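You operate a simulated robot arm through the tools that you are given. There is no shell and no other tool. Be economical: measure what you need, move in short steps, check, and stop when the job is done.

Carry out the task below with a simulated robot arm. There is one attempt and no reset: what you move stays moved.

Task
Push the orange dowel into the yellow bush and the black into the purple, then cover and clamp the mould.
Fine: the cover sits square; both clamps shut.

Only the result counts: the job must be done as asked and must still hold three seconds after the hand-in. Knocking over, shifting, dropping, spilling or breaking anything else fails it. A push-on lid holds only when it is set on centred and level and pressed home; a screw cap is set on level and turned clockwise until tight.

Robot
A 7-joint arm with a two-finger parallel gripper, fixed in place. Base frame: the origin is at the foot of the arm, x ahead of it, y to its left, z up; the work surface is at about z = 0.864. Readings come in m, degrees, newtons and seconds.
Its first joint turns from -166.0 to 166.0 degrees. Payload 4.4 kg.
Tool frame: the origin (TCP) lies between the finger pads and is the grasp point; the fingertips stand 0.023 m ahead of it; z points along the fingers, y is the line along which they close. The gripper opens to 0.094 m. The fingers are 0.038 m wide and 0.01 m thick; the gripper's body (0.054 by 0.096 m) begins 0.039 m behind the TCP.
Orientation is that of the tool frame in the base frame, as a unit quaternion [x, y, z, w]. With the fingers straight down and closing along the base's y, the tool's x points along the base's -x, its y along +y and its z along -z.

Tools
- The arm moves only by the tool move_arm. Its argument "deltas" is a list of rows, each a list of 3 entries, a list of its own where there are three numbers: the closure, from 0 (fully open) to 1 (shut), then the shift along the base's x, y, z in m, then the turn, a rotation vector about the base's x, y, z in degrees. In form: [[jaw, [x, y, z], [rx, ry, rz]], ...]. A call has 1 to 20 rows; each row is the pose to reach, as a shift and turn from the pose commanded when the call began. Each row takes 0.2 s and may step no farther than 0.05 m and 8.6 degrees from the row before; otherwise, or with a gripper value out of range, the whole call is refused. A pose out of reach is approached as far as the arm can. The call stops where the force on the tool passes 40 N (or 10 N more than at its start, if that is more) or the arm is blocked; 0.2 s more then pass. The fingers move at their own pace (about 0.072 m/s each) and stop on an object; they squeeze with about 33 N. The grip force told is the motor's: it shows also when the fingers shut on nothing. Time passes only in rows, and 0.2 s behind the last, so rows that repeat a pose let the fingers close. The reply holds the time, the measured pose of the TCP, the force on the tool along the base axes, the opening and the grip force, in the units named above and with some noise.
- Cameras (640 x 400 px; columns grow to the right, rows downward): "scene" is fixed at [0.2219, 0.4987, 1.4832]; the picture's right is [-0.12, -0.99, 0.00], its down [-0.71, 0.09, -0.70] and it looks along [0.69, -0.09, -0.72] (base axes); focal length 223 px, centre (320, 200). "wrist" rides on the gripper at [0.086, 0.016, -0.075] in the tool frame; the picture's right is [-0.18, 0.98, 0.00], its down [-0.58, -0.11, -0.81] and it looks along [-0.79, -0.15, 0.59] (tool axes); focal length 243 px, centre (320, 200). There is no depth. A picture from a camera that has moved, and an enlarged one, comes with that camera's place and axes in the base frame and with its lens.
- snapshot(camera): a new picture of that camera. It takes no simulated time.
- close_up(camera, box): a new picture of the part [left, top, right, bottom] of that camera's present view, enlarged. It takes no simulated time.
- finish_job(): hands the job in; it is judged then, once.

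Go step by step. Nothing tells you positions but the pictures and the camera data: compare them with the known pose of the tool, close in by small moves and look again before you grip or let go. The budget is 120 turns and 84 pictures, counting those below and the enlarged ones. Unless the task says otherwise, let go and move clear before handing in, and close with one line.

The tools are called by a JSON object that holds its "method" and its "body". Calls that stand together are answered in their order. move_arm: Moves the arm, as the interface text tells. Its arguments: {"type":"object","properties":{"deltas":{"type":"array","items":{"type":"array"}}},"required":["deltas"]} The other tools are called the same way: snapshot (camera) takes a picture; close_up (camera, box) takes an enlarged picture of a part of a camera's view; finish_job () hands the job in.

At the start:

```text
time_s: 0.0
eef_pos: [0.6268, 0.5791, 1.3057]
orientation: [-0.001, 1.0, 0.0, 0.001]
wrist_force: [0.3, -0.5, 0.1]
width: 0.094
finger_force: 0.0
```

scene: 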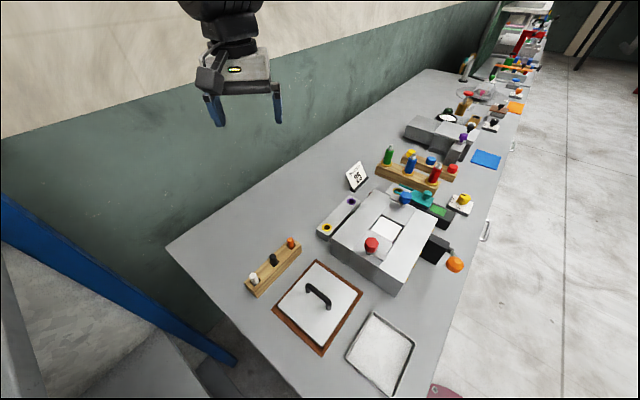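
wrist: 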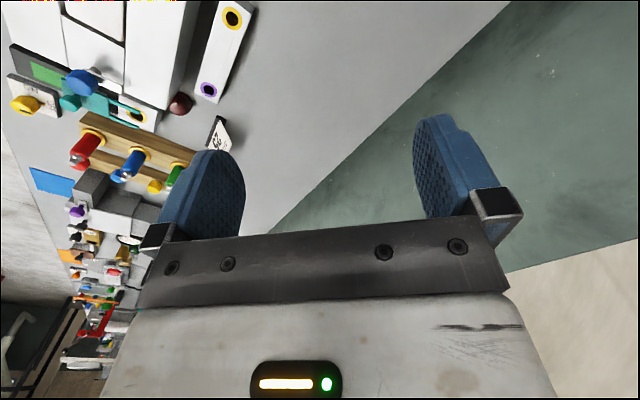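

I see a rack with white, black and orange dowels, a bush plate with yellow and purple bushes, a lid with a handle, and a mould block with clamps. I'll take enlarged views first.

{"method": "close_up", "body": {"camera": "scene", "box": [230, 180, 390, 280]}}

{"method": "close_up", "body": {"camera": "scene", "box": [310, 150, 490, 300]}}

{"method": "close_up", "body": {"camera": "scene", "box": [230, 240, 430, 390]}}

```text
4.00 times, centred on (310, 230) of scene
camera zoom: at [0.2219, 0.4987, 1.4832], right [-0.12, -0.99, 0.0], down [-0.71, 0.09, -0.7], along [0.69, -0.09, -0.72], focal length 892 px, centre (360, 80)
```

zoom: 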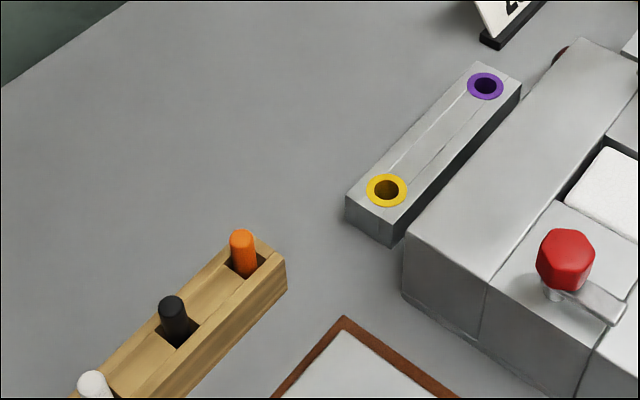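

```text
2.67 times, centred on (400, 225) of scene
camera zoom: at [0.2219, 0.4987, 1.4832], right [-0.12, -0.99, 0.0], down [-0.71, 0.09, -0.7], along [0.69, -0.09, -0.72], focal length 595 px, centre (107, 133)
```

zoom: 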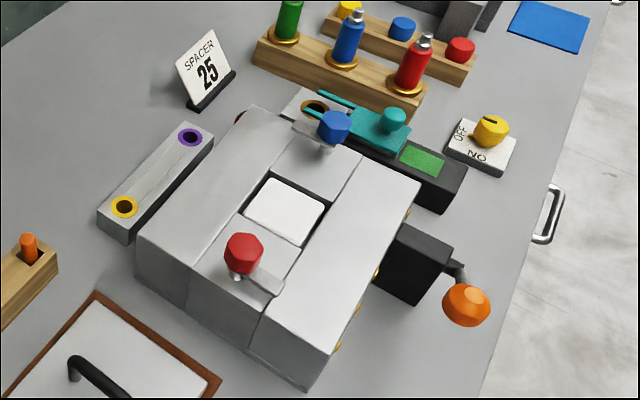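

```text
2.67 times, centred on (330, 315) of scene
camera zoom: at [0.2219, 0.4987, 1.4832], right [-0.12, -0.99, 0.0], down [-0.71, 0.09, -0.7], along [0.69, -0.09, -0.72], focal length 595 px, centre (293, -107)
```

zoom: 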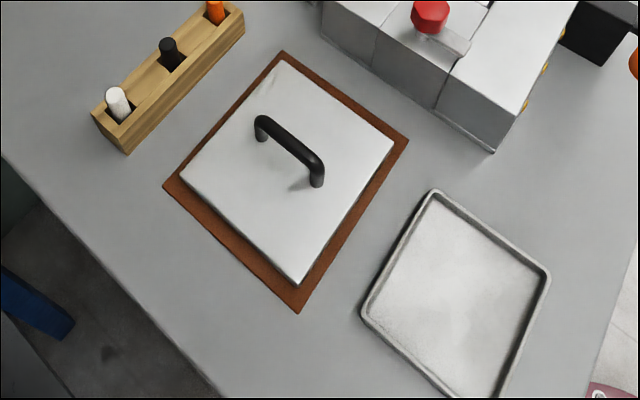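

The lid sits near (0.44, 0.47), turned about 45°, with its handle across it. The mould is near (0.60, 0.25). I'll move the wrist camera to look at the mould more closely.

{"method": "move_arm", "body": {"deltas": [[0, [-0.03, -0.035, 0], [0, 0, 0]], [0, [-0.06, -0.07, 0], [0, 0, 0]], [0, [-0.09, -0.105, 0], [0, 0, 0]], [0, [-0.12, -0.14, 0], [0, 0, 0]], [0, [-0.15, -0.175, 0], [0, 0, 0]], [0, [-0.18, -0.21, 0], [0, 0, 0]], [0, [-0.21, -0.245, 0], [0, 0, 0]], [0, [-0.24, -0.28, 0], [0, 0, 0]], [0, [-0.27, -0.315, -0.02], [0, 0, 0]], [0, [-0.27, -0.33, -0.04], [0, 0, 0]]]}}

{"method": "snapshot", "body": {"camera": "wrist"}}

```text
refused: row 9 steps farther than a row can; nothing moved
```

```text
78 pictures are left
camera wrist: at [0.5392, 0.5964, 1.3797], right [0.18, 0.98, 0.0], down [0.58, -0.11, 0.81], along [0.79, -0.15, -0.59], focal length 243 px, centre (320, 200)
```

wrist: 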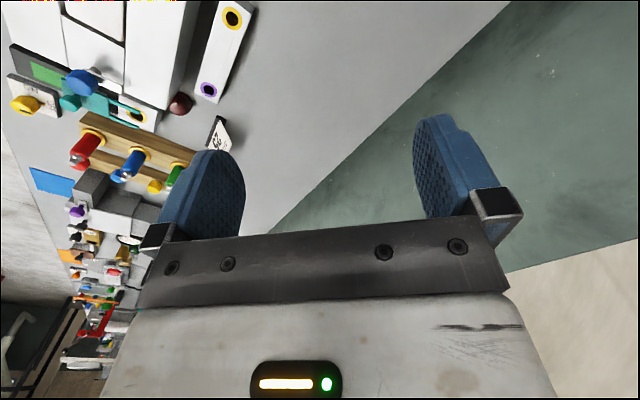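

The last steps were too large, so I'm resending the move with smaller ones.

{"method": "move_arm", "body": {"deltas": [[0, [-0.03, -0.035, 0], [0, 0, 0]], [0, [-0.06, -0.07, 0], [0, 0, 0]], [0, [-0.09, -0.105, 0], [0, 0, 0]], [0, [-0.12, -0.14, 0], [0, 0, 0]], [0, [-0.15, -0.175, 0], [0, 0, 0]], [0, [-0.18, -0.21, 0], [0, 0, 0]], [0, [-0.21, -0.245, 0], [0, 0, 0]], [0, [-0.24, -0.28, 0], [0, 0, 0]], [0, [-0.27, -0.315, 0], [0, 0, 0]], [0, [-0.29, -0.33, 0], [0, 0, 0]]]}}

{"method": "snapshot", "body": {"camera": "wrist"}}

```text
time_s: 2.2
eef_pos: [0.3355, 0.2489, 1.305]
orientation: [0.001, 1.0, 0.0, -0.001]
wrist_force: [-0.8, -1.1, -0.2]
width: 0.0942
finger_force: 0.1
```

```text
77 pictures are left
camera wrist: at [0.2485, 0.2662, 1.379], right [0.18, 0.98, 0.0], down [0.58, -0.11, 0.81], along [0.79, -0.15, -0.59], focal length 243 px, centre (320, 200)
```

wrist: 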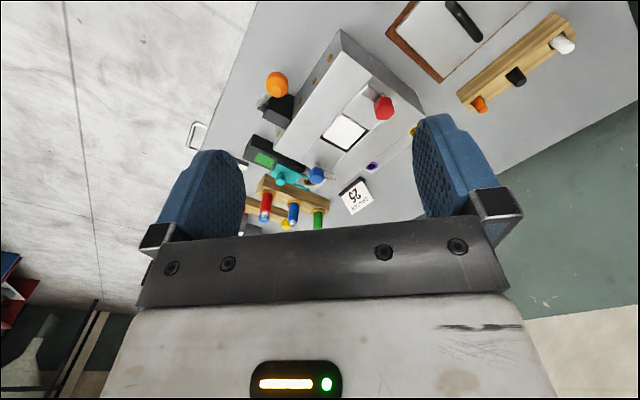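

The mould now shows between the fingers, so I'll enlarge that part.

{"method": "close_up", "body": {"camera": "wrist", "box": [240, 20, 440, 220]}}

{"method": "close_up", "body": {"camera": "scene", "box": [350, 180, 450, 270]}}

```text
2.00 times, centred on (340, 120) of wrist
camera zoom: at [0.2485, 0.2662, 1.379], right [0.18, 0.98, 0.0], down [0.58, -0.11, 0.81], along [0.79, -0.15, -0.59], focal length 485 px, centre (280, 360)
```

zoom: 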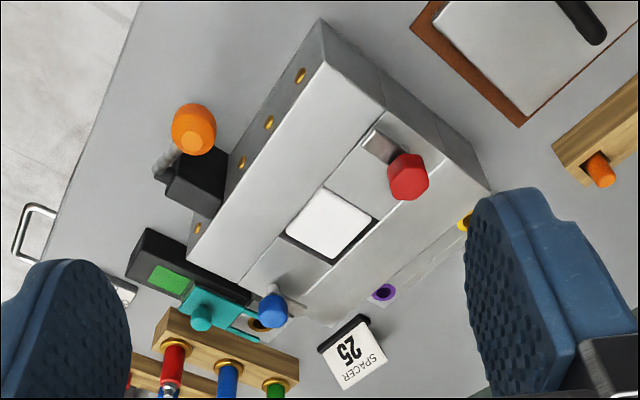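

```text
4.44 times, centred on (400, 225) of scene
camera zoom: at [0.2219, 0.4987, 1.4832], right [-0.12, -0.99, 0.0], down [-0.71, 0.09, -0.7], along [0.69, -0.09, -0.72], focal length 991 px, centre (-36, 89)
```

zoom: 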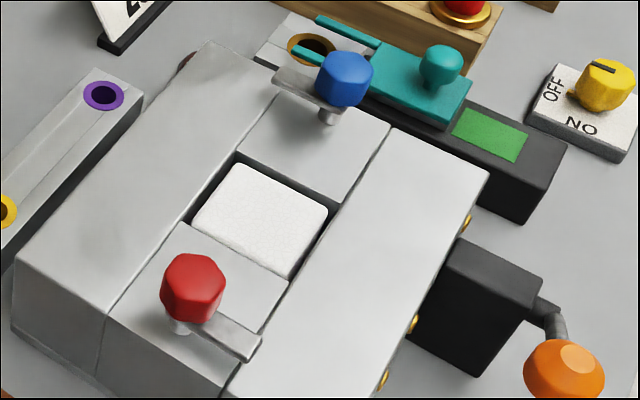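

I estimate the mould top at z≈0.95, the yellow bush at (0.653, 0.424, 0.904), the purple bush at (0.755, 0.319) and the orange dowel's top at (0.602, 0.540, 0.928). Everything is turned 45°, so I'll go above the orange dowel with the gripper turned -45°.

{"method": "move_arm", "body": {"deltas": [[0, [0.03, 0.032, 0], [0, 0, -5]], [0, [0.06, 0.065, 0], [0, 0, -10]], [0, [0.09, 0.097, 0], [0, 0, -15]], [0, [0.12, 0.13, 0], [0, 0, -20]], [0, [0.15, 0.163, 0], [0, 0, -25]], [0, [0.18, 0.196, 0], [0, 0, -30]], [0, [0.21, 0.229, 0], [0, 0, -35]], [0, [0.24, 0.262, 0], [0, 0, -40]], [0, [0.265, 0.291, 0], [0, 0, -45]], [0, [0.265, 0.291, -0.05], [0, 0, -45]], [0, [0.265, 0.291, -0.1], [0, 0, -45]], [0, [0.265, 0.291, -0.15], [0, 0, -45]], [0, [0.265, 0.291, -0.2], [0, 0, -45]], [0, [0.265, 0.291, -0.25], [0, 0, -45]]]}}

{"method": "snapshot", "body": {"camera": "wrist"}}

{"method": "snapshot", "body": {"camera": "scene"}}

```text
time_s: 5.2
eef_pos: [0.6007, 0.5411, 1.0562]
orientation: [0.382, 0.924, 0.002, 0.0]
wrist_force: [0.6, -0.9, 1.0]
width: 0.0939
finger_force: 0.0
```

```text
74 pictures are left
camera wrist: at [0.5515, 0.6145, 1.1297], right [0.83, 0.56, 0.0], down [0.33, -0.49, 0.81], along [0.46, -0.66, -0.59], focal length 243 px, centre (320, 200)
```

wrist: 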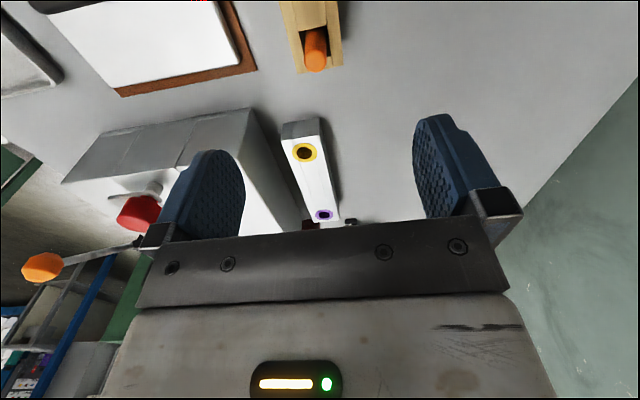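

```text
73 pictures are left
```

scene: 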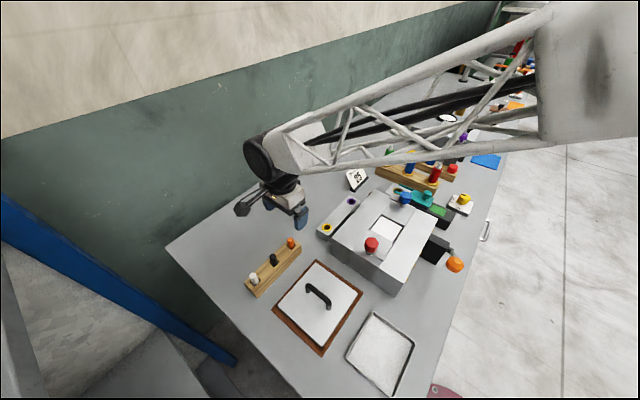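

The orange dowel's estimated position agrees with the new view at about (0.600, 0.539), and the bush tops come out nearer z=0.891. I'll zoom on the dowels and bushes.

{"method": "close_up", "body": {"camera": "scene", "box": [240, 230, 310, 300]}}

{"method": "close_up", "body": {"camera": "wrist", "box": [260, 0, 380, 80]}}

```text
5.71 times, centred on (275, 265) of scene
camera zoom: at [0.2219, 0.4987, 1.4832], right [-0.12, -0.99, 0.0], down [-0.71, 0.09, -0.7], along [0.69, -0.09, -0.72], focal length 1274 px, centre (577, -171)
```

zoom: 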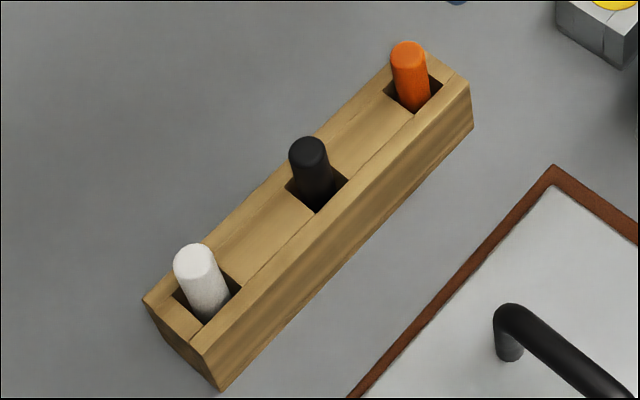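

```text
5.00 times, centred on (320, 40) of wrist
camera zoom: at [0.5515, 0.6145, 1.1297], right [0.83, 0.56, 0.0], down [0.33, -0.49, 0.81], along [0.46, -0.66, -0.59], focal length 1213 px, centre (320, 1000)
```

zoom: 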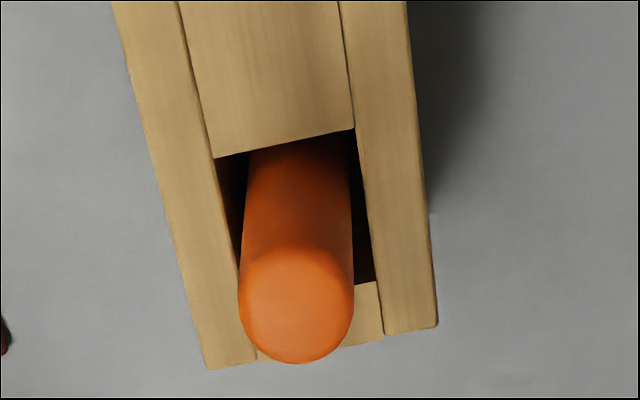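

The dowel stands about 0.028 m above the rack (rack top about 0.90) and is about 0.018 m across. I'll shift slightly and descend most of the way, then check.

{"method": "move_arm", "body": {"deltas": [[0, [-0.001, -0.001, -0.04], [0, 0, 0]], [0, [-0.001, -0.001, -0.08], [0, 0, 0]], [0, [-0.001, -0.001, -0.1], [0, 0, 0]]]}}

{"method": "snapshot", "body": {"camera": "wrist"}}

{"method": "close_up", "body": {"camera": "scene", "box": [240, 190, 340, 270]}}

```text
time_s: 6.0
eef_pos: [0.6002, 0.5408, 0.9557]
orientation: [0.382, 0.924, -0.001, 0.0]
wrist_force: [0.0, 0.9, 0.4]
width: 0.0941
finger_force: 0.1
```

```text
70 pictures are left
camera wrist: at [0.5498, 0.6127, 1.0294], right [0.83, 0.56, 0.0], down [0.33, -0.49, 0.81], along [0.46, -0.67, -0.59], focal length 243 px, centre (320, 200)
```

wrist: 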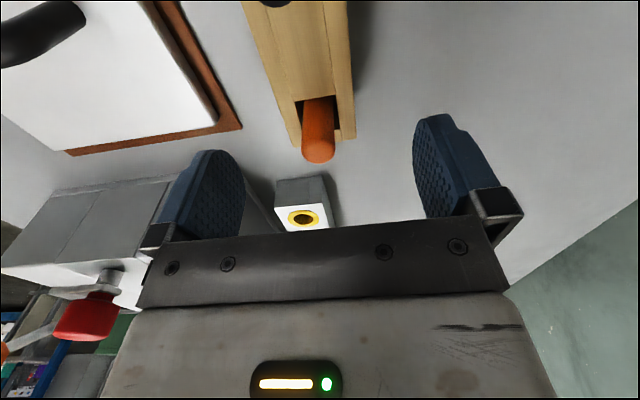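

```text
5.00 times, centred on (290, 230) of scene
camera zoom: at [0.2219, 0.4987, 1.4832], right [-0.12, -0.99, 0.0], down [-0.71, 0.09, -0.7], along [0.69, -0.09, -0.72], focal length 1115 px, centre (470, 50)
```

zoom: 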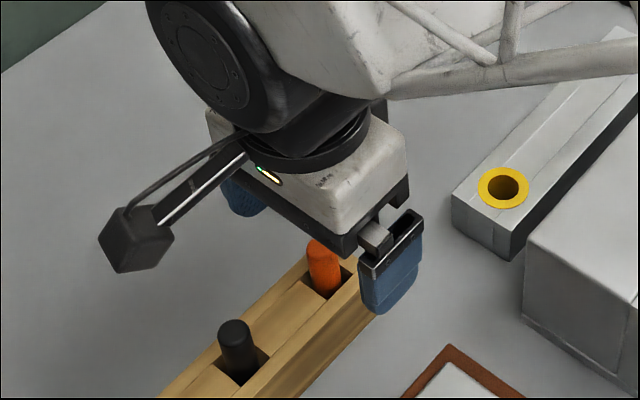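

The two wrist views give slightly different positions, so I'll zoom for a precise top centre.

{"method": "close_up", "body": {"camera": "wrist", "box": [270, 90, 370, 170]}}

```text
5.00 times, centred on (320, 130) of wrist
camera zoom: at [0.5498, 0.6127, 1.0294], right [0.83, 0.56, 0.0], down [0.33, -0.49, 0.81], along [0.46, -0.67, -0.59], focal length 1213 px, centre (320, 550)
```

zoom: 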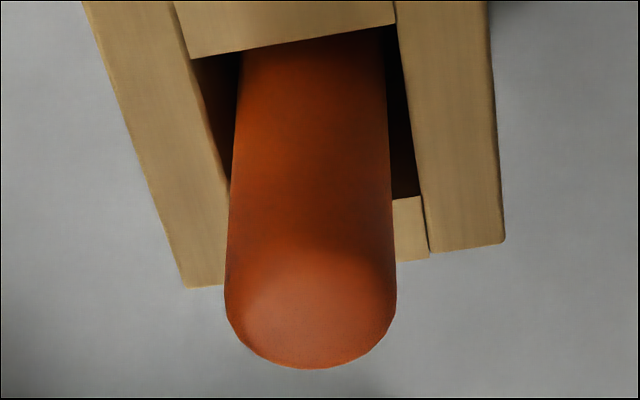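

The dowel top is at about (0.596, 0.543, 0.939). I'll shift, lower so the fingertips stay above the rack, and close.

{"method": "move_arm", "body": {"deltas": [[0, [-0.004, 0.0025, -0.012], [0, 0, 0]], [0, [-0.004, 0.0025, -0.024], [0, 0, 0]], [1, [-0.004, 0.0025, -0.024], [0, 0, 0]], [1, [-0.004, 0.0025, -0.024], [0, 0, 0]], [1, [-0.004, 0.0025, -0.024], [0, 0, 0]], [1, [-0.004, 0.0025, -0.024], [0, 0, 0]]]}}

{"method": "snapshot", "body": {"camera": "wrist"}}

```text
time_s: 7.4
eef_pos: [0.5956, 0.5421, 0.9313]
orientation: [0.383, 0.924, 0.0, 0.0]
wrist_force: [-0.8, 0.6, 0.3]
width: 0.0173
finger_force: 32.6
```

```text
67 pictures are left
camera wrist: at [0.546, 0.6155, 1.0055], right [0.83, 0.56, 0.0], down [0.33, -0.49, 0.81], along [0.46, -0.67, -0.59], focal length 243 px, centre (320, 200)
```

wrist: 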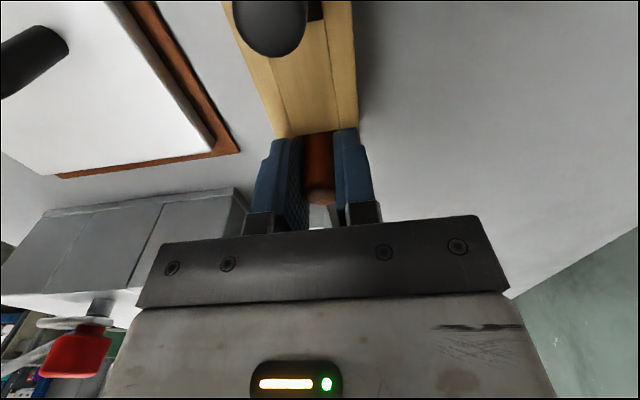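

The dowel is gripped at 0.0173 m width. I'll lift it clear and move partway towards the yellow bush.

{"method": "move_arm", "body": {"deltas": [[1, [0, 0, 0.04], [0, 0, 0]], [1, [0, 0, 0.08], [0, 0, 0]], [1, [0, 0, 0.1], [0, 0, 0]], [1, [0.02, -0.04, 0.1], [0, 0, 0]], [1, [0.04, -0.08, 0.1], [0, 0, 0]], [1, [0.06, -0.115, 0.1], [0, 0, 0]]]}}

{"method": "snapshot", "body": {"camera": "wrist"}}

{"method": "close_up", "body": {"camera": "scene", "box": [270, 160, 370, 240]}}

```text
time_s: 8.8
eef_pos: [0.6549, 0.4272, 1.0297]
orientation: [0.383, 0.924, 0.0, 0.0]
wrist_force: [0.5, -1.2, -0.9]
width: 0.017
finger_force: 33.0
```

```text
66 pictures are left
camera wrist: at [0.6055, 0.4999, 1.1048], right [0.82, 0.57, 0.0], down [0.33, -0.49, 0.81], along [0.46, -0.67, -0.59], focal length 243 px, centre (320, 200)
```

wrist: 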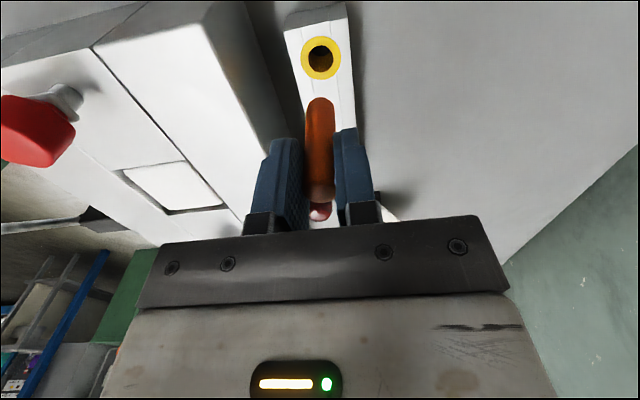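

```text
5.00 times, centred on (320, 200) of scene
camera zoom: at [0.2219, 0.4987, 1.4832], right [-0.12, -0.99, 0.0], down [-0.71, 0.09, -0.7], along [0.69, -0.09, -0.72], focal length 1115 px, centre (320, 200)
```

zoom: 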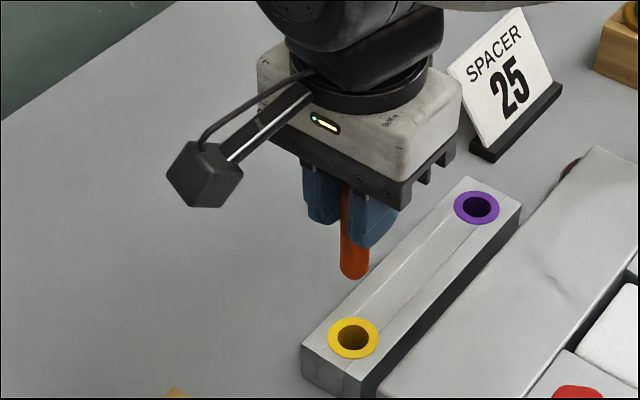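

The yellow bush comes out at (0.658, 0.424), and the dowel extends about 0.065 m below the TCP. I'll align and lower to just above the bush, then check.

{"method": "move_arm", "body": {"deltas": [[1, [0.0033, -0.0033, -0.02], [0, 0, 0]], [1, [0.0033, -0.0033, -0.045], [0, 0, 0]], [1, [0.0033, -0.0033, -0.05], [0, 0, 0]]]}}

{"method": "close_up", "body": {"camera": "wrist", "box": [260, 50, 380, 210]}}

{"method": "close_up", "body": {"camera": "scene", "box": [295, 190, 355, 250]}}

```text
time_s: 9.6
eef_pos: [0.6591, 0.4241, 0.982]
orientation: [0.383, 0.924, 0.001, 0.0]
wrist_force: [0.6, -0.9, -1.7]
width: 0.0169
finger_force: 33.2
```

```text
2.50 times, centred on (320, 130) of wrist
camera zoom: at [0.6091, 0.4971, 1.0555], right [0.83, 0.56, 0.0], down [0.33, -0.49, 0.81], along [0.46, -0.67, -0.59], focal length 606 px, centre (320, 375)
```

zoom: 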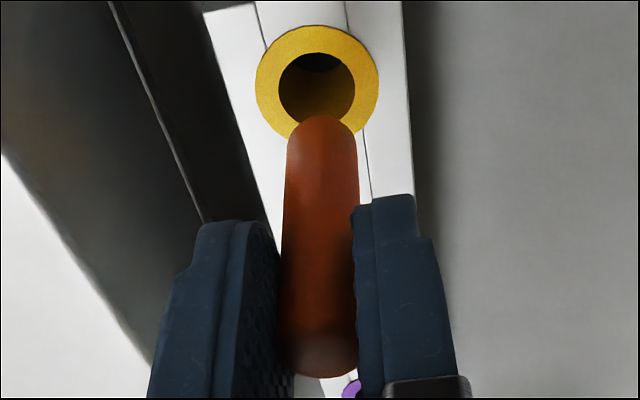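

```text
6.67 times, centred on (325, 220) of scene
camera zoom: at [0.2219, 0.4987, 1.4832], right [-0.12, -0.99, 0.0], down [-0.71, 0.09, -0.7], along [0.69, -0.09, -0.72], focal length 1487 px, centre (287, 67)
```

zoom: 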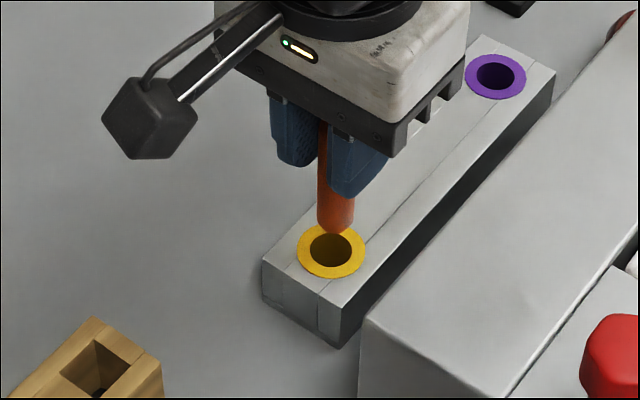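

The dowel lines up with the hole within about 1 mm, and the hole has about 2 mm of play. I'll lower it in small steps.

{"method": "move_arm", "body": {"deltas": [[1, [-0.0004, 0, -0.01], [0, 0, 0]], [1, [-0.0004, 0, -0.02], [0, 0, 0]], [1, [-0.0004, 0, -0.026], [0, 0, 0]], [1, [-0.0004, 0, -0.032], [0, 0, 0]], [1, [-0.0004, 0, -0.037], [0, 0, 0]]]}}

{"method": "close_up", "body": {"camera": "wrist", "box": [260, 50, 380, 210]}}

{"method": "close_up", "body": {"camera": "scene", "box": [295, 190, 355, 250]}}

```text
time_s: 10.8
eef_pos: [0.658, 0.4248, 0.9442]
orientation: [0.382, 0.924, 0.0, 0.0]
wrist_force: [-4.6, 5.8, -1.0]
width: 0.0171
finger_force: 32.9
```

```text
2.50 times, centred on (320, 130) of wrist
camera zoom: at [0.6085, 0.4973, 1.0184], right [0.83, 0.56, 0.0], down [0.33, -0.49, 0.81], along [0.46, -0.67, -0.59], focal length 606 px, centre (320, 375)
```

zoom: 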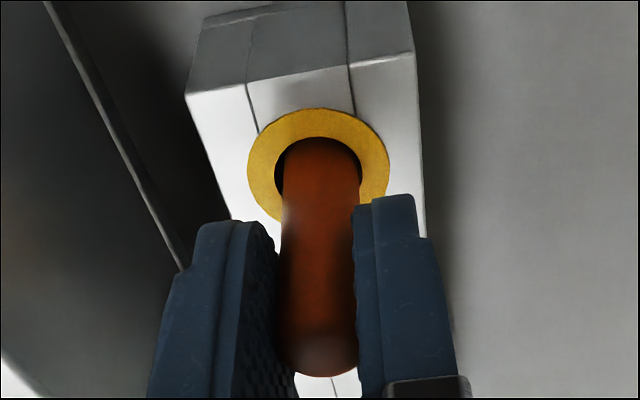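

```text
6.67 times, centred on (325, 220) of scene
camera zoom: at [0.2219, 0.4987, 1.4832], right [-0.12, -0.99, 0.0], down [-0.71, 0.09, -0.7], along [0.69, -0.09, -0.72], focal length 1487 px, centre (287, 67)
```

zoom: 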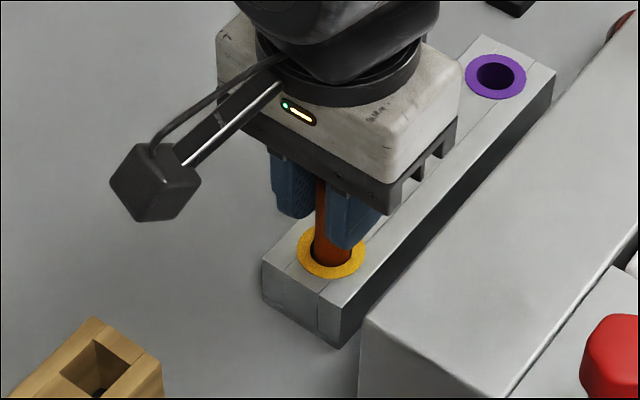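

The dowel is in the hole. I'll ease it back slightly against the side force and keep pushing down.

{"method": "move_arm", "body": {"deltas": [[1, [-0.0007, 0.0008, -0.003], [0, 0, 0]], [1, [-0.0007, 0.0008, -0.007], [0, 0, 0]], [1, [-0.0007, 0.0008, -0.011], [0, 0, 0]], [1, [-0.0007, 0.0008, -0.015], [0, 0, 0]], [1, [-0.0007, 0.0008, -0.018], [0, 0, 0]]]}}

```text
time_s: 12.0
eef_pos: [0.6579, 0.4243, 0.929]
orientation: [0.383, 0.924, 0.001, 0.001]
wrist_force: [3.3, 4.0, 29.6]
width: 0.0168
finger_force: 32.8
```

There's about 30 N of upward resistance at z=0.929, which puts the dowel's bottom at about table level. I'll open the fingers, rise and look.

{"method": "move_arm", "body": {"deltas": [[0.7, [0, 0, 0.002], [0, 0, 0]], [0.5, [0, 0, 0.002], [0, 0, 0]], [0.5, [0, 0, 0.002], [0, 0, 0]], [0.5, [0, 0, 0.04], [0, 0, 0]], [0.5, [0, 0, 0.08], [0, 0, 0]]]}}

{"method": "close_up", "body": {"camera": "wrist", "box": [260, 0, 380, 160]}}

{"method": "close_up", "body": {"camera": "scene", "box": [295, 190, 355, 250]}}

```text
time_s: 13.2
eef_pos: [0.6568, 0.4238, 1.0071]
orientation: [0.382, 0.924, -0.001, 0.0]
wrist_force: [-0.1, -0.1, -0.1]
width: 0.0469
finger_force: 0.0
```

```text
2.50 times, centred on (320, 80) of wrist
camera zoom: at [0.6078, 0.4973, 1.0809], right [0.83, 0.56, 0.0], down [0.34, -0.49, 0.81], along [0.45, -0.67, -0.59], focal length 606 px, centre (320, 500)
```

zoom: 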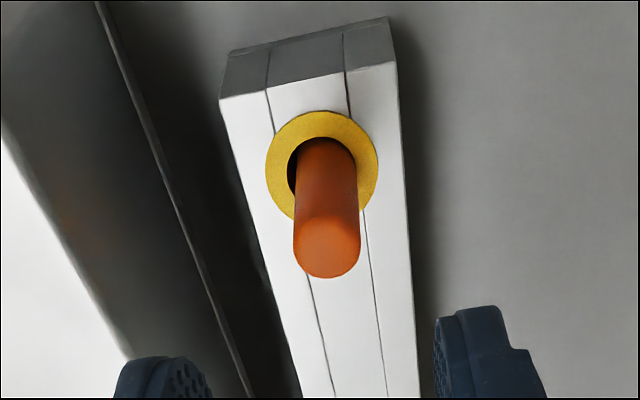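

```text
6.67 times, centred on (325, 220) of scene
camera zoom: at [0.2219, 0.4987, 1.4832], right [-0.12, -0.99, 0.0], down [-0.71, 0.09, -0.7], along [0.69, -0.09, -0.72], focal length 1487 px, centre (287, 67)
```

zoom: 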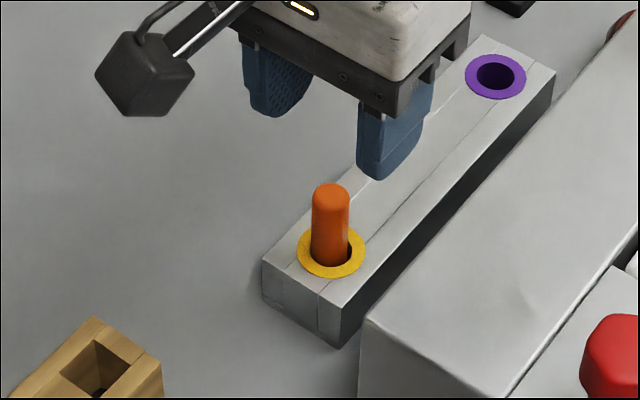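

The orange dowel stands in the yellow bush. To be sure it's home, I'll press its top with the closed fingers.

{"method": "move_arm", "body": {"deltas": [[1, [0.001, 0.0005, 0], [0, 0, 0]], [1, [0.001, 0.0005, 0], [0, 0, 0]], [1, [0.001, 0.0005, -0.03], [0, 0, 0]], [1, [0.001, 0.0005, -0.04], [0, 0, 0]], [1, [0.001, 0.0005, -0.045], [0, 0, 0]], [1, [0.001, 0.0005, -0.05], [0, 0, 0]], [1, [0.001, 0.0005, -0.055], [0, 0, 0]], [1, [0.001, 0.0005, -0.06], [0, 0, 0]], [1, [0.001, 0.0005, -0.065], [0, 0, 0]]]}}

```text
time_s: 14.7
eef_pos: [0.6606, 0.4266, 0.9609]
orientation: [0.383, 0.924, 0.002, 0.001]
wrist_force: [-0.9, -0.5, 7.6]
width: 0.0
finger_force: 33.4
stopped in row 7: the force on the tool passed its limit (the readings are from after the stop); the commanded pose is now the measured one
```

At 40 N the dowel doesn't move, and its top at z=0.938 confirms it is seated. Next I'll go above the black dowel near (0.55, 0.59).

{"method": "move_arm", "body": {"deltas": [[1, [0, 0, 0.04], [0, 0, 0]], [0, [0, 0, 0.09], [0, 0, 0]], [0, [-0.025, 0.04, 0.09], [0, 0, 0]], [0, [-0.05, 0.08, 0.09], [0, 0, 0]], [0, [-0.075, 0.12, 0.09], [0, 0, 0]], [0, [-0.1, 0.155, 0.09], [0, 0, 0]], [0, [-0.11, 0.165, 0.07], [0, 0, 0]]]}}

{"method": "close_up", "body": {"camera": "wrist", "box": [240, 0, 400, 160]}}

```text
time_s: 16.3
eef_pos: [0.5504, 0.5922, 1.032]
orientation: [0.382, 0.924, 0.003, 0.002]
wrist_force: [-0.1, 0.5, 0.1]
width: 0.094
finger_force: 0.0
```

```text
2.50 times, centred on (320, 80) of wrist
camera zoom: at [0.5, 0.6635, 1.1054], right [0.83, 0.56, 0.01], down [0.33, -0.49, 0.81], along [0.46, -0.66, -0.59], focal length 606 px, centre (320, 500)
```

zoom: 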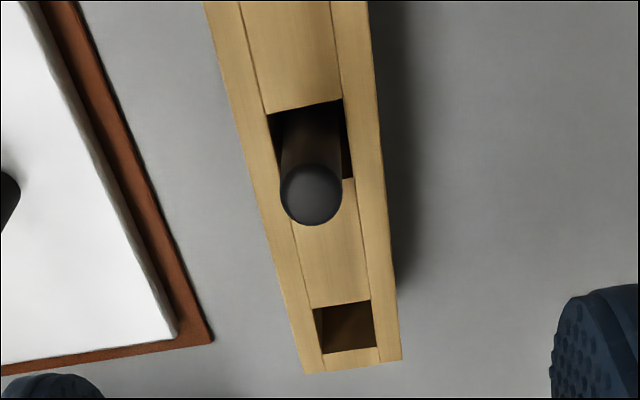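

The black dowel's top is at about (0.5456, 0.5928). I'll descend and grip it as I did the orange one.

{"method": "move_arm", "body": {"deltas": [[0, [-0.0045, 0.0005, -0.04], [0, 0, 0]], [0, [-0.0045, 0.0005, -0.08], [0, 0, 0]], [0, [-0.0045, 0.0005, -0.1], [0, 0, 0]], [1, [-0.0045, 0.0005, -0.1], [0, 0, 0]], [1, [-0.0045, 0.0005, -0.1], [0, 0, 0]], [1, [-0.0045, 0.0005, -0.1], [0, 0, 0]], [1, [-0.0045, 0.0005, -0.1], [0, 0, 0]], [1, [-0.0045, 0.0005, -0.06], [0, 0, 0]], [1, [-0.0045, 0.0005, -0.02], [0, 0, 0]], [1, [-0.0045, 0.0005, 0.01], [0, 0, 0]]]}}

{"method": "snapshot", "body": {"camera": "wrist"}}

```text
time_s: 18.5
eef_pos: [0.5463, 0.5919, 1.0402]
orientation: [0.383, 0.924, 0.001, 0.001]
wrist_force: [-0.1, 0.1, -2.1]
width: 0.017
finger_force: 33.0
```

```text
57 pictures are left
camera wrist: at [0.4959, 0.6644, 1.1147], right [0.83, 0.56, 0.0], down [0.33, -0.49, 0.81], along [0.46, -0.66, -0.59], focal length 243 px, centre (320, 200)
```

wrist: 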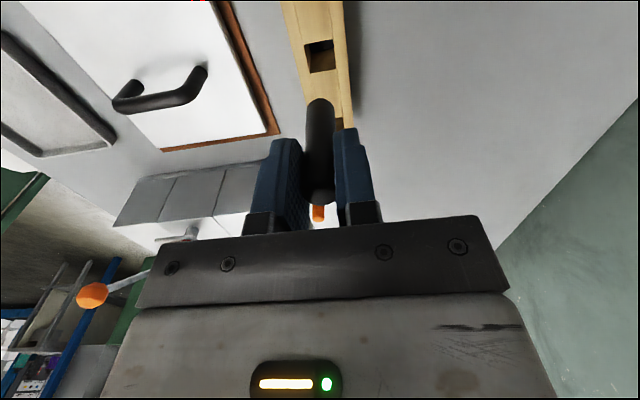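

The black dowel is held. I'll carry it to above the purple bush.

{"method": "move_arm", "body": {"deltas": [[1, [0.026, -0.034, 0], [0, 0, 0]], [1, [0.053, -0.068, 0], [0, 0, 0]], [1, [0.08, -0.102, 0], [0, 0, 0]], [1, [0.107, -0.136, 0], [0, 0, 0]], [1, [0.134, -0.17, 0], [0, 0, 0]], [1, [0.16, -0.204, 0], [0, 0, 0]], [1, [0.187, -0.238, 0], [0, 0, 0]], [1, [0.214, -0.271, 0], [0, 0, 0]], [1, [0.214, -0.271, 0], [0, 0, 0]]]}}

{"method": "close_up", "body": {"camera": "wrist", "box": [240, 0, 400, 160]}}

{"method": "close_up", "body": {"camera": "scene", "box": [300, 160, 400, 240]}}

```text
time_s: 20.5
eef_pos: [0.7595, 0.3182, 1.0406]
orientation: [0.383, 0.924, 0.003, 0.002]
wrist_force: [0.8, 0.2, -1.8]
width: 0.0171
finger_force: 33.4
```

```text
2.50 times, centred on (320, 80) of wrist
camera zoom: at [0.71, 0.392, 1.1144], right [0.83, 0.56, 0.0], down [0.33, -0.49, 0.81], along [0.46, -0.66, -0.59], focal length 606 px, centre (320, 500)
```

zoom: 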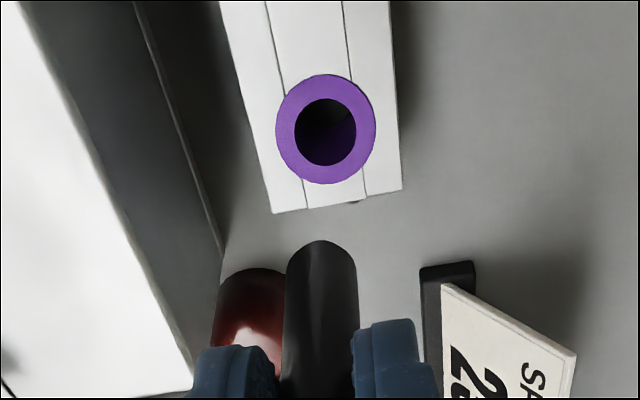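

```text
5.00 times, centred on (350, 200) of scene
camera zoom: at [0.2219, 0.4987, 1.4832], right [-0.12, -0.99, 0.0], down [-0.71, 0.09, -0.7], along [0.69, -0.09, -0.72], focal length 1115 px, centre (170, 200)
```

zoom: 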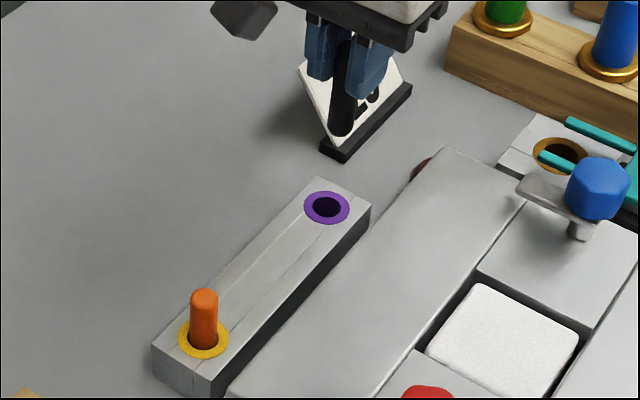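

The purple bush is at about (0.7637, 0.3175). I'll shift, lower to just above it and check.

{"method": "move_arm", "body": {"deltas": [[1, [0.0042, -0.0007, -0.02], [0, 0, 0]], [1, [0.0042, -0.0007, -0.05], [0, 0, 0]], [1, [0.0042, -0.0007, -0.06], [0, 0, 0]]]}}

{"method": "close_up", "body": {"camera": "wrist", "box": [260, 50, 380, 210]}}

{"method": "close_up", "body": {"camera": "scene", "box": [320, 170, 380, 230]}}

```text
time_s: 21.3
eef_pos: [0.764, 0.3193, 0.9816]
orientation: [0.382, 0.924, 0.002, 0.002]
wrist_force: [0.4, -0.6, -1.3]
width: 0.0169
finger_force: 32.6
```

```text
2.50 times, centred on (320, 130) of wrist
camera zoom: at [0.7136, 0.3925, 1.0546], right [0.83, 0.56, 0.01], down [0.33, -0.49, 0.81], along [0.46, -0.66, -0.59], focal length 606 px, centre (320, 375)
```

zoom: 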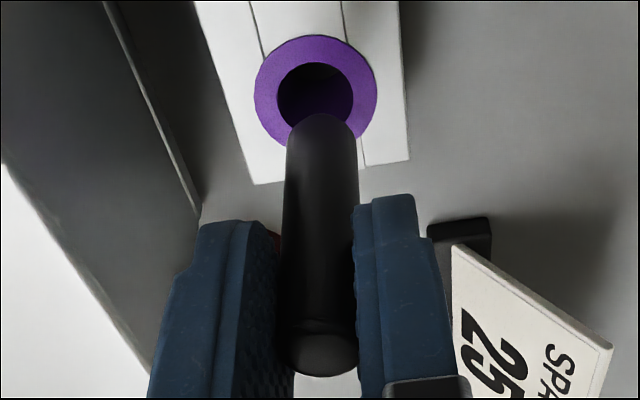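

```text
6.67 times, centred on (350, 200) of scene
camera zoom: at [0.2219, 0.4987, 1.4832], right [-0.12, -0.99, 0.0], down [-0.71, 0.09, -0.7], along [0.69, -0.09, -0.72], focal length 1487 px, centre (120, 200)
```

zoom: 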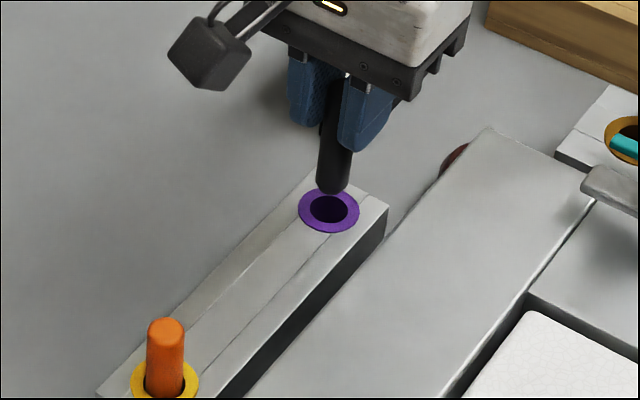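

The bush is about 2 mm further in -y than the dowel, so I'll correct for that and insert.

{"method": "move_arm", "body": {"deltas": [[1, [0, -0.002, 0], [0, 0, 0]], [1, [0, -0.002, -0.01], [0, 0, 0]], [1, [0, -0.002, -0.02], [0, 0, 0]], [1, [0, -0.002, -0.026], [0, 0, 0]], [1, [0, -0.002, -0.032], [0, 0, 0]], [1, [0, -0.002, -0.037], [0, 0, 0]]]}}

{"method": "close_up", "body": {"camera": "wrist", "box": [260, 50, 380, 210]}}

```text
time_s: 22.7
eef_pos: [0.7632, 0.3181, 0.9436]
orientation: [0.382, 0.924, 0.002, 0.001]
wrist_force: [-5.3, 7.8, 0.4]
width: 0.017
finger_force: 32.8
```

```text
2.50 times, centred on (320, 130) of wrist
camera zoom: at [0.7134, 0.3902, 1.017], right [0.83, 0.56, 0.0], down [0.33, -0.49, 0.81], along [0.46, -0.66, -0.59], focal length 606 px, centre (320, 375)
```

zoom: 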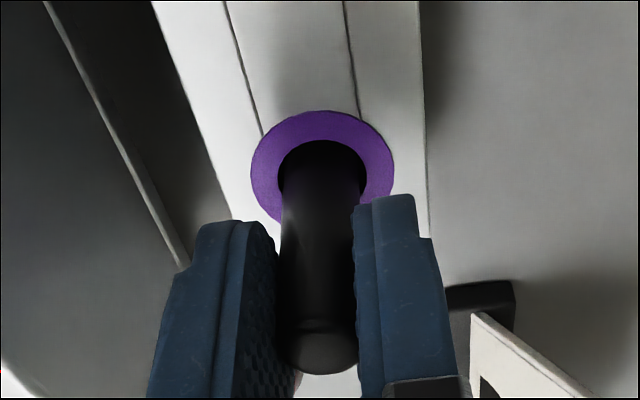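

The black dowel is in the hole. I'll ease off the side force and push it down.

{"method": "move_arm", "body": {"deltas": [[1, [-0.0008, 0.0012, -0.003], [0, 0, 0]], [1, [-0.0008, 0.0012, -0.007], [0, 0, 0]], [1, [-0.0008, 0.0012, -0.011], [0, 0, 0]], [1, [-0.0008, 0.0012, -0.015], [0, 0, 0]], [1, [-0.0008, 0.0012, -0.018], [0, 0, 0]]]}}

```text
time_s: 23.9
eef_pos: [0.7635, 0.32, 0.9267]
orientation: [0.383, 0.924, 0.003, 0.002]
wrist_force: [3.8, 4.4, 28.1]
width: 0.0172
finger_force: 32.9
```

I'll release, rise a little, then press the top with closed fingers as before.

{"method": "move_arm", "body": {"deltas": [[0.7, [0, 0, 0.002], [0, 0, 0]], [0.5, [0, 0, 0.002], [0, 0, 0]], [0.5, [0, 0, 0.002], [0, 0, 0]], [0.5, [0, 0, 0.04], [0, 0, 0]], [1, [0, 0, 0.07], [0, 0, 0]], [1, [0, 0, 0.07], [0, 0, 0]], [1, [0.001, 0, 0.05], [0, 0, 0]], [1, [0.001, 0, 0.042], [0, 0, 0]], [1, [0.001, 0, 0.037], [0, 0, 0]], [1, [0.001, 0, 0.032], [0, 0, 0]], [1, [0.001, 0, 0.027], [0, 0, 0]], [1, [0.001, 0, 0.022], [0, 0, 0]]]}}

```text
time_s: 26.2
eef_pos: [0.7657, 0.32, 0.9614]
orientation: [0.383, 0.924, 0.005, 0.005]
wrist_force: [-1.9, -0.3, 5.5]
width: 0.0
finger_force: 33.4
stopped in row 11: the force on the tool passed its limit (the readings are from after the stop); the commanded pose is now the measured one
```

The black dowel is seated at the same height as the orange. I'll rise, level the small tool tilt, then head for the lid handle.

{"method": "move_arm", "body": {"deltas": [[1, [0, 0, 0.05], [-0.3, 0.75, 0]], [1, [0, 0, 0.1], [-0.3, 0.75, 0]], [1, [0, 0, 0.14], [-0.3, 0.75, 0]]]}}

{"method": "snapshot", "body": {"camera": "scene"}}

{"method": "move_arm", "body": {"deltas": [[0, [-0.027, 0.013, 0], [0, 0, 7.5]], [0, [-0.054, 0.026, 0], [0, 0, 15]], [0, [-0.081, 0.039, 0], [0, 0, 22.5]], [0, [-0.108, 0.052, 0], [0, 0, 30]], [0, [-0.135, 0.065, 0], [0, 0, 37.5]], [0, [-0.162, 0.078, 0], [0, 0, 45]], [0, [-0.189, 0.091, 0], [0, 0, 52.5]], [0, [-0.216, 0.104, 0], [0, 0, 60]], [0, [-0.243, 0.117, 0], [0, 0, 67.5]], [0, [-0.27, 0.13, 0], [0, 0, 75]], [0, [-0.297, 0.143, 0], [0, 0, 82.5]], [0, [-0.324, 0.155, -0.02], [0, 0, 90]]]}}

{"method": "snapshot", "body": {"camera": "wrist"}}

{"method": "snapshot", "body": {"camera": "scene"}}

```text
time_s: 27.0
eef_pos: [0.7658, 0.32, 1.0997]
orientation: [0.383, 0.924, -0.001, -0.001]
wrist_force: [0.1, 0.1, -1.2]
width: 0.0001
finger_force: 33.0
```

```text
51 pictures are left
```

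scene: 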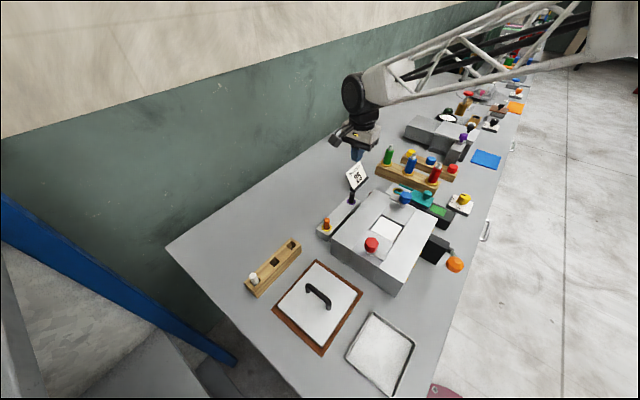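

```text
time_s: 29.6
eef_pos: [0.4419, 0.4741, 1.0827]
orientation: [-0.383, 0.924, -0.002, 0.0]
wrist_force: [-0.9, -0.7, -1.2]
width: 0.094
finger_force: 0.0
```

```text
50 pictures are left
camera wrist: at [0.3696, 0.4257, 1.1551], right [-0.57, 0.82, 0.0], down [0.49, 0.34, 0.81], along [0.66, 0.46, -0.59], focal length 243 px, centre (320, 200)
```

wrist: 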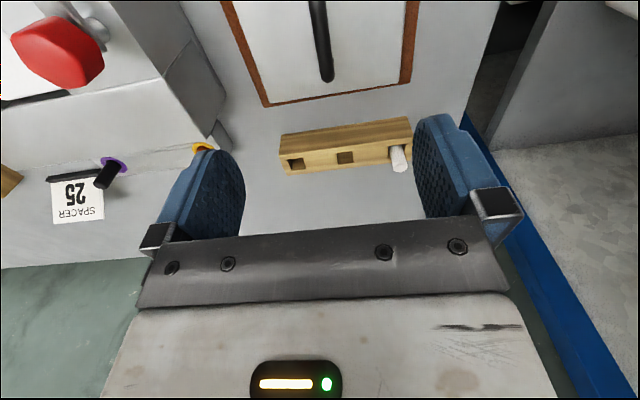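

```text
49 pictures are left
```

scene: 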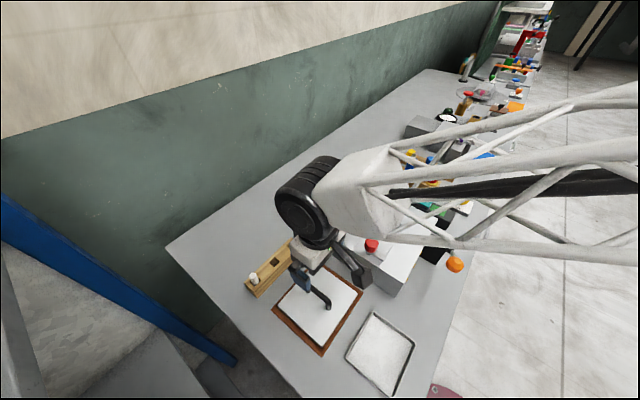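

The lid is turned 45° to within about 0.3°. Its handle top is at about z=0.92, centred near (0.440, 0.475). I'll descend partway and check.

{"method": "move_arm", "body": {"deltas": [[0, [-0.001, 0.001, -0.04], [0, 0, 0]], [0, [-0.001, 0.001, -0.08], [0, 0, 0]], [0, [-0.001, 0.001, -0.12], [0, 0, 0]]]}}

{"method": "snapshot", "body": {"camera": "wrist"}}

{"method": "close_up", "body": {"camera": "scene", "box": [260, 220, 380, 340]}}

```text
time_s: 30.4
eef_pos: [0.4416, 0.476, 0.9604]
orientation: [-0.382, 0.924, -0.001, 0.0]
wrist_force: [-0.1, -0.7, 1.0]
width: 0.0941
finger_force: 0.0
```

```text
48 pictures are left
camera wrist: at [0.3684, 0.4263, 1.0345], right [-0.57, 0.82, 0.0], down [0.49, 0.34, 0.81], along [0.67, 0.45, -0.59], focal length 243 px, centre (320, 200)
```

wrist: 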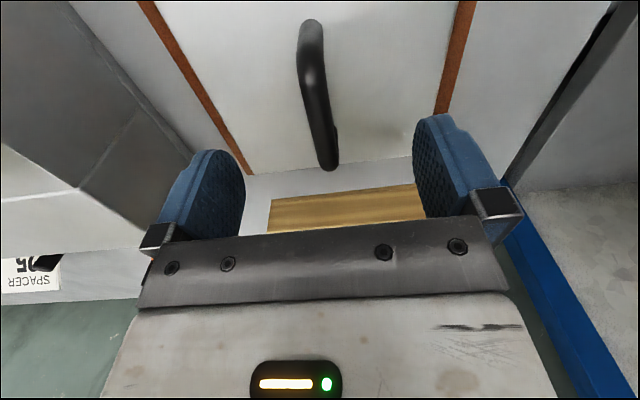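

```text
3.33 times, centred on (320, 280) of scene
camera zoom: at [0.2219, 0.4987, 1.4832], right [-0.12, -0.99, 0.0], down [-0.71, 0.09, -0.7], along [0.69, -0.09, -0.72], focal length 743 px, centre (320, -67)
```

zoom: 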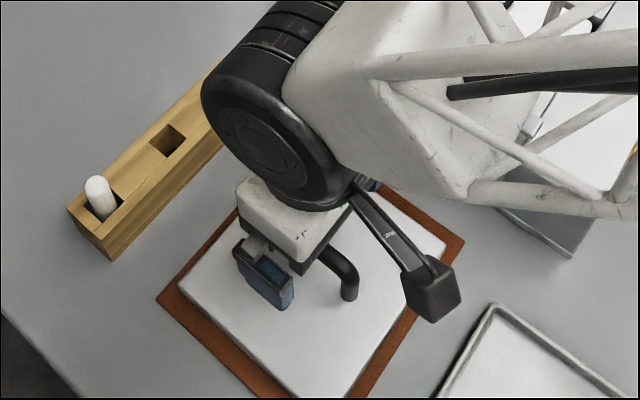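

The handle is centred between the fingers. I'll descend to the bar and grip it.

{"method": "move_arm", "body": {"deltas": [[0, [-0.001, -0.001, -0.02], [0, 0, 0]], [0, [-0.001, -0.001, -0.036], [0, 0, 0]], [0, [-0.001, -0.001, -0.044], [0, 0, 0]], [1, [-0.001, -0.001, -0.044], [0, 0, 0]], [1, [-0.001, -0.001, -0.044], [0, 0, 0]], [1, [-0.001, -0.001, -0.044], [0, 0, 0]], [1, [-0.001, -0.001, -0.044], [0, 0, 0]]]}}

{"method": "snapshot", "body": {"camera": "wrist"}}

```text
time_s: 32.0
eef_pos: [0.4403, 0.474, 0.9157]
orientation: [-0.382, 0.924, -0.001, -0.001]
wrist_force: [0.2, 0.0, 0.0]
width: 0.0135
finger_force: 32.9
```

```text
46 pictures are left
camera wrist: at [0.3669, 0.4253, 0.9902], right [-0.56, 0.83, 0.0], down [0.49, 0.34, 0.81], along [0.67, 0.45, -0.59], focal length 243 px, centre (320, 200)
```

wrist: 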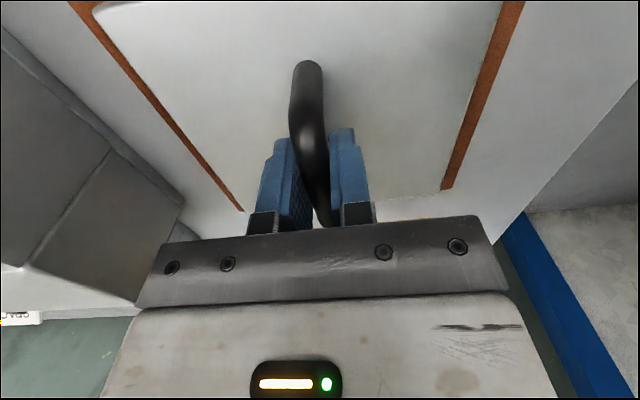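

The handle is gripped. I'll lift straight up and check how the lid hangs.

{"method": "move_arm", "body": {"deltas": [[1, [0, 0, 0.01], [0, 0, 0]], [1, [0, 0, 0.03], [0, 0, 0]], [1, [0, 0, 0.07], [0, 0, 0]], [1, [0, 0, 0.11], [0, 0, 0]], [1, [0, 0, 0.15], [0, 0, 0]], [1, [0, 0, 0.2], [0, 0, 0]], [1, [0, 0, 0.2], [0, 0, 0]]]}}

{"method": "snapshot", "body": {"camera": "wrist"}}

{"method": "snapshot", "body": {"camera": "scene"}}

```text
time_s: 33.6
eef_pos: [0.4393, 0.4737, 1.1184]
orientation: [-0.384, 0.923, -0.002, 0.0]
wrist_force: [0.4, -0.5, -4.7]
width: 0.0132
finger_force: 33.2
```

```text
45 pictures are left
camera wrist: at [0.3656, 0.4254, 1.1918], right [-0.56, 0.83, 0.0], down [0.49, 0.34, 0.81], along [0.66, 0.45, -0.59], focal length 243 px, centre (320, 200)
```

wrist: 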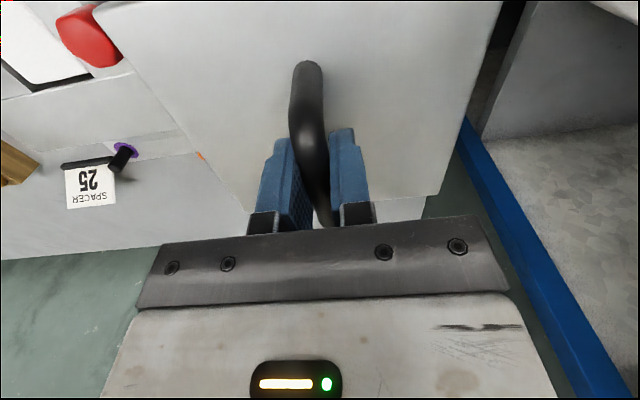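

```text
44 pictures are left
```

scene: 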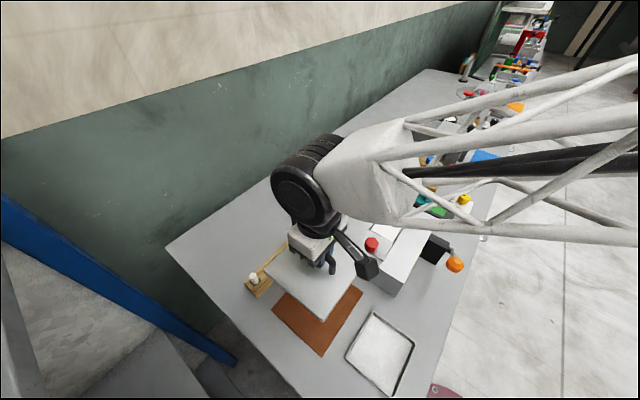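

The lid hangs level. I'll carry it over the mould centre at about (0.591, 0.254), staying high, and look.

{"method": "move_arm", "body": {"deltas": [[1, [0.025, -0.037, 0], [0, 0, 0]], [1, [0.05, -0.073, 0], [0, 0, 0]], [1, [0.075, -0.11, 0], [0, 0, 0]], [1, [0.1, -0.146, 0], [0, 0, 0]], [1, [0.125, -0.183, 0], [0, 0, 0]], [1, [0.152, -0.22, 0], [0, 0, 0]], [1, [0.152, -0.22, -0.04], [0, 0, 0]], [1, [0.152, -0.22, -0.04], [0, 0, 0]]]}}

{"method": "snapshot", "body": {"camera": "wrist"}}

{"method": "close_up", "body": {"camera": "scene", "box": [300, 150, 460, 290]}}

```text
time_s: 35.4
eef_pos: [0.5916, 0.2538, 1.0761]
orientation: [-0.382, 0.924, -0.002, -0.001]
wrist_force: [-0.4, -0.2, -3.5]
width: 0.0134
finger_force: 32.7
```

```text
43 pictures are left
camera wrist: at [0.5185, 0.2054, 1.1504], right [-0.57, 0.82, 0.0], down [0.49, 0.34, 0.81], along [0.67, 0.45, -0.59], focal length 243 px, centre (320, 200)
```

wrist: 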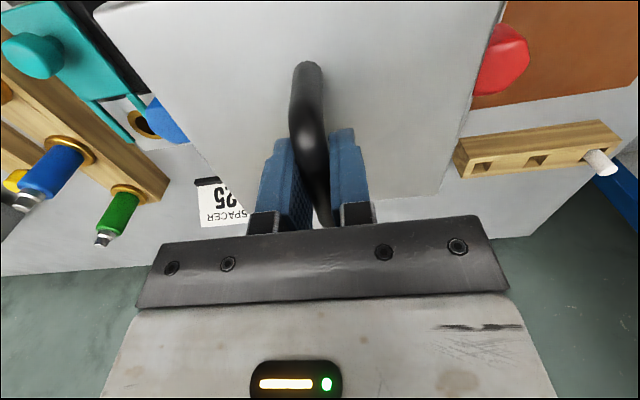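

```text
2.86 times, centred on (380, 220) of scene
camera zoom: at [0.2219, 0.4987, 1.4832], right [-0.12, -0.99, 0.0], down [-0.71, 0.09, -0.7], along [0.69, -0.09, -0.72], focal length 637 px, centre (149, 143)
```

zoom: 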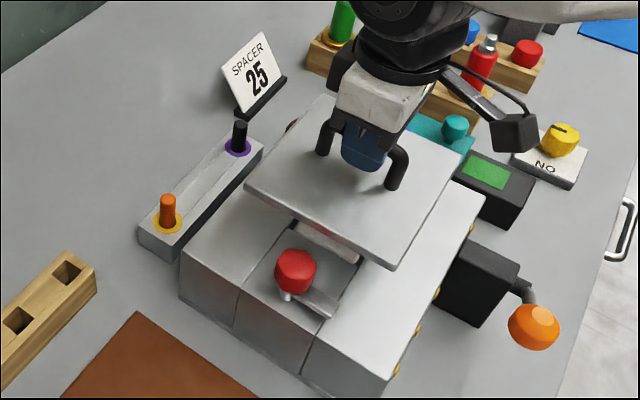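

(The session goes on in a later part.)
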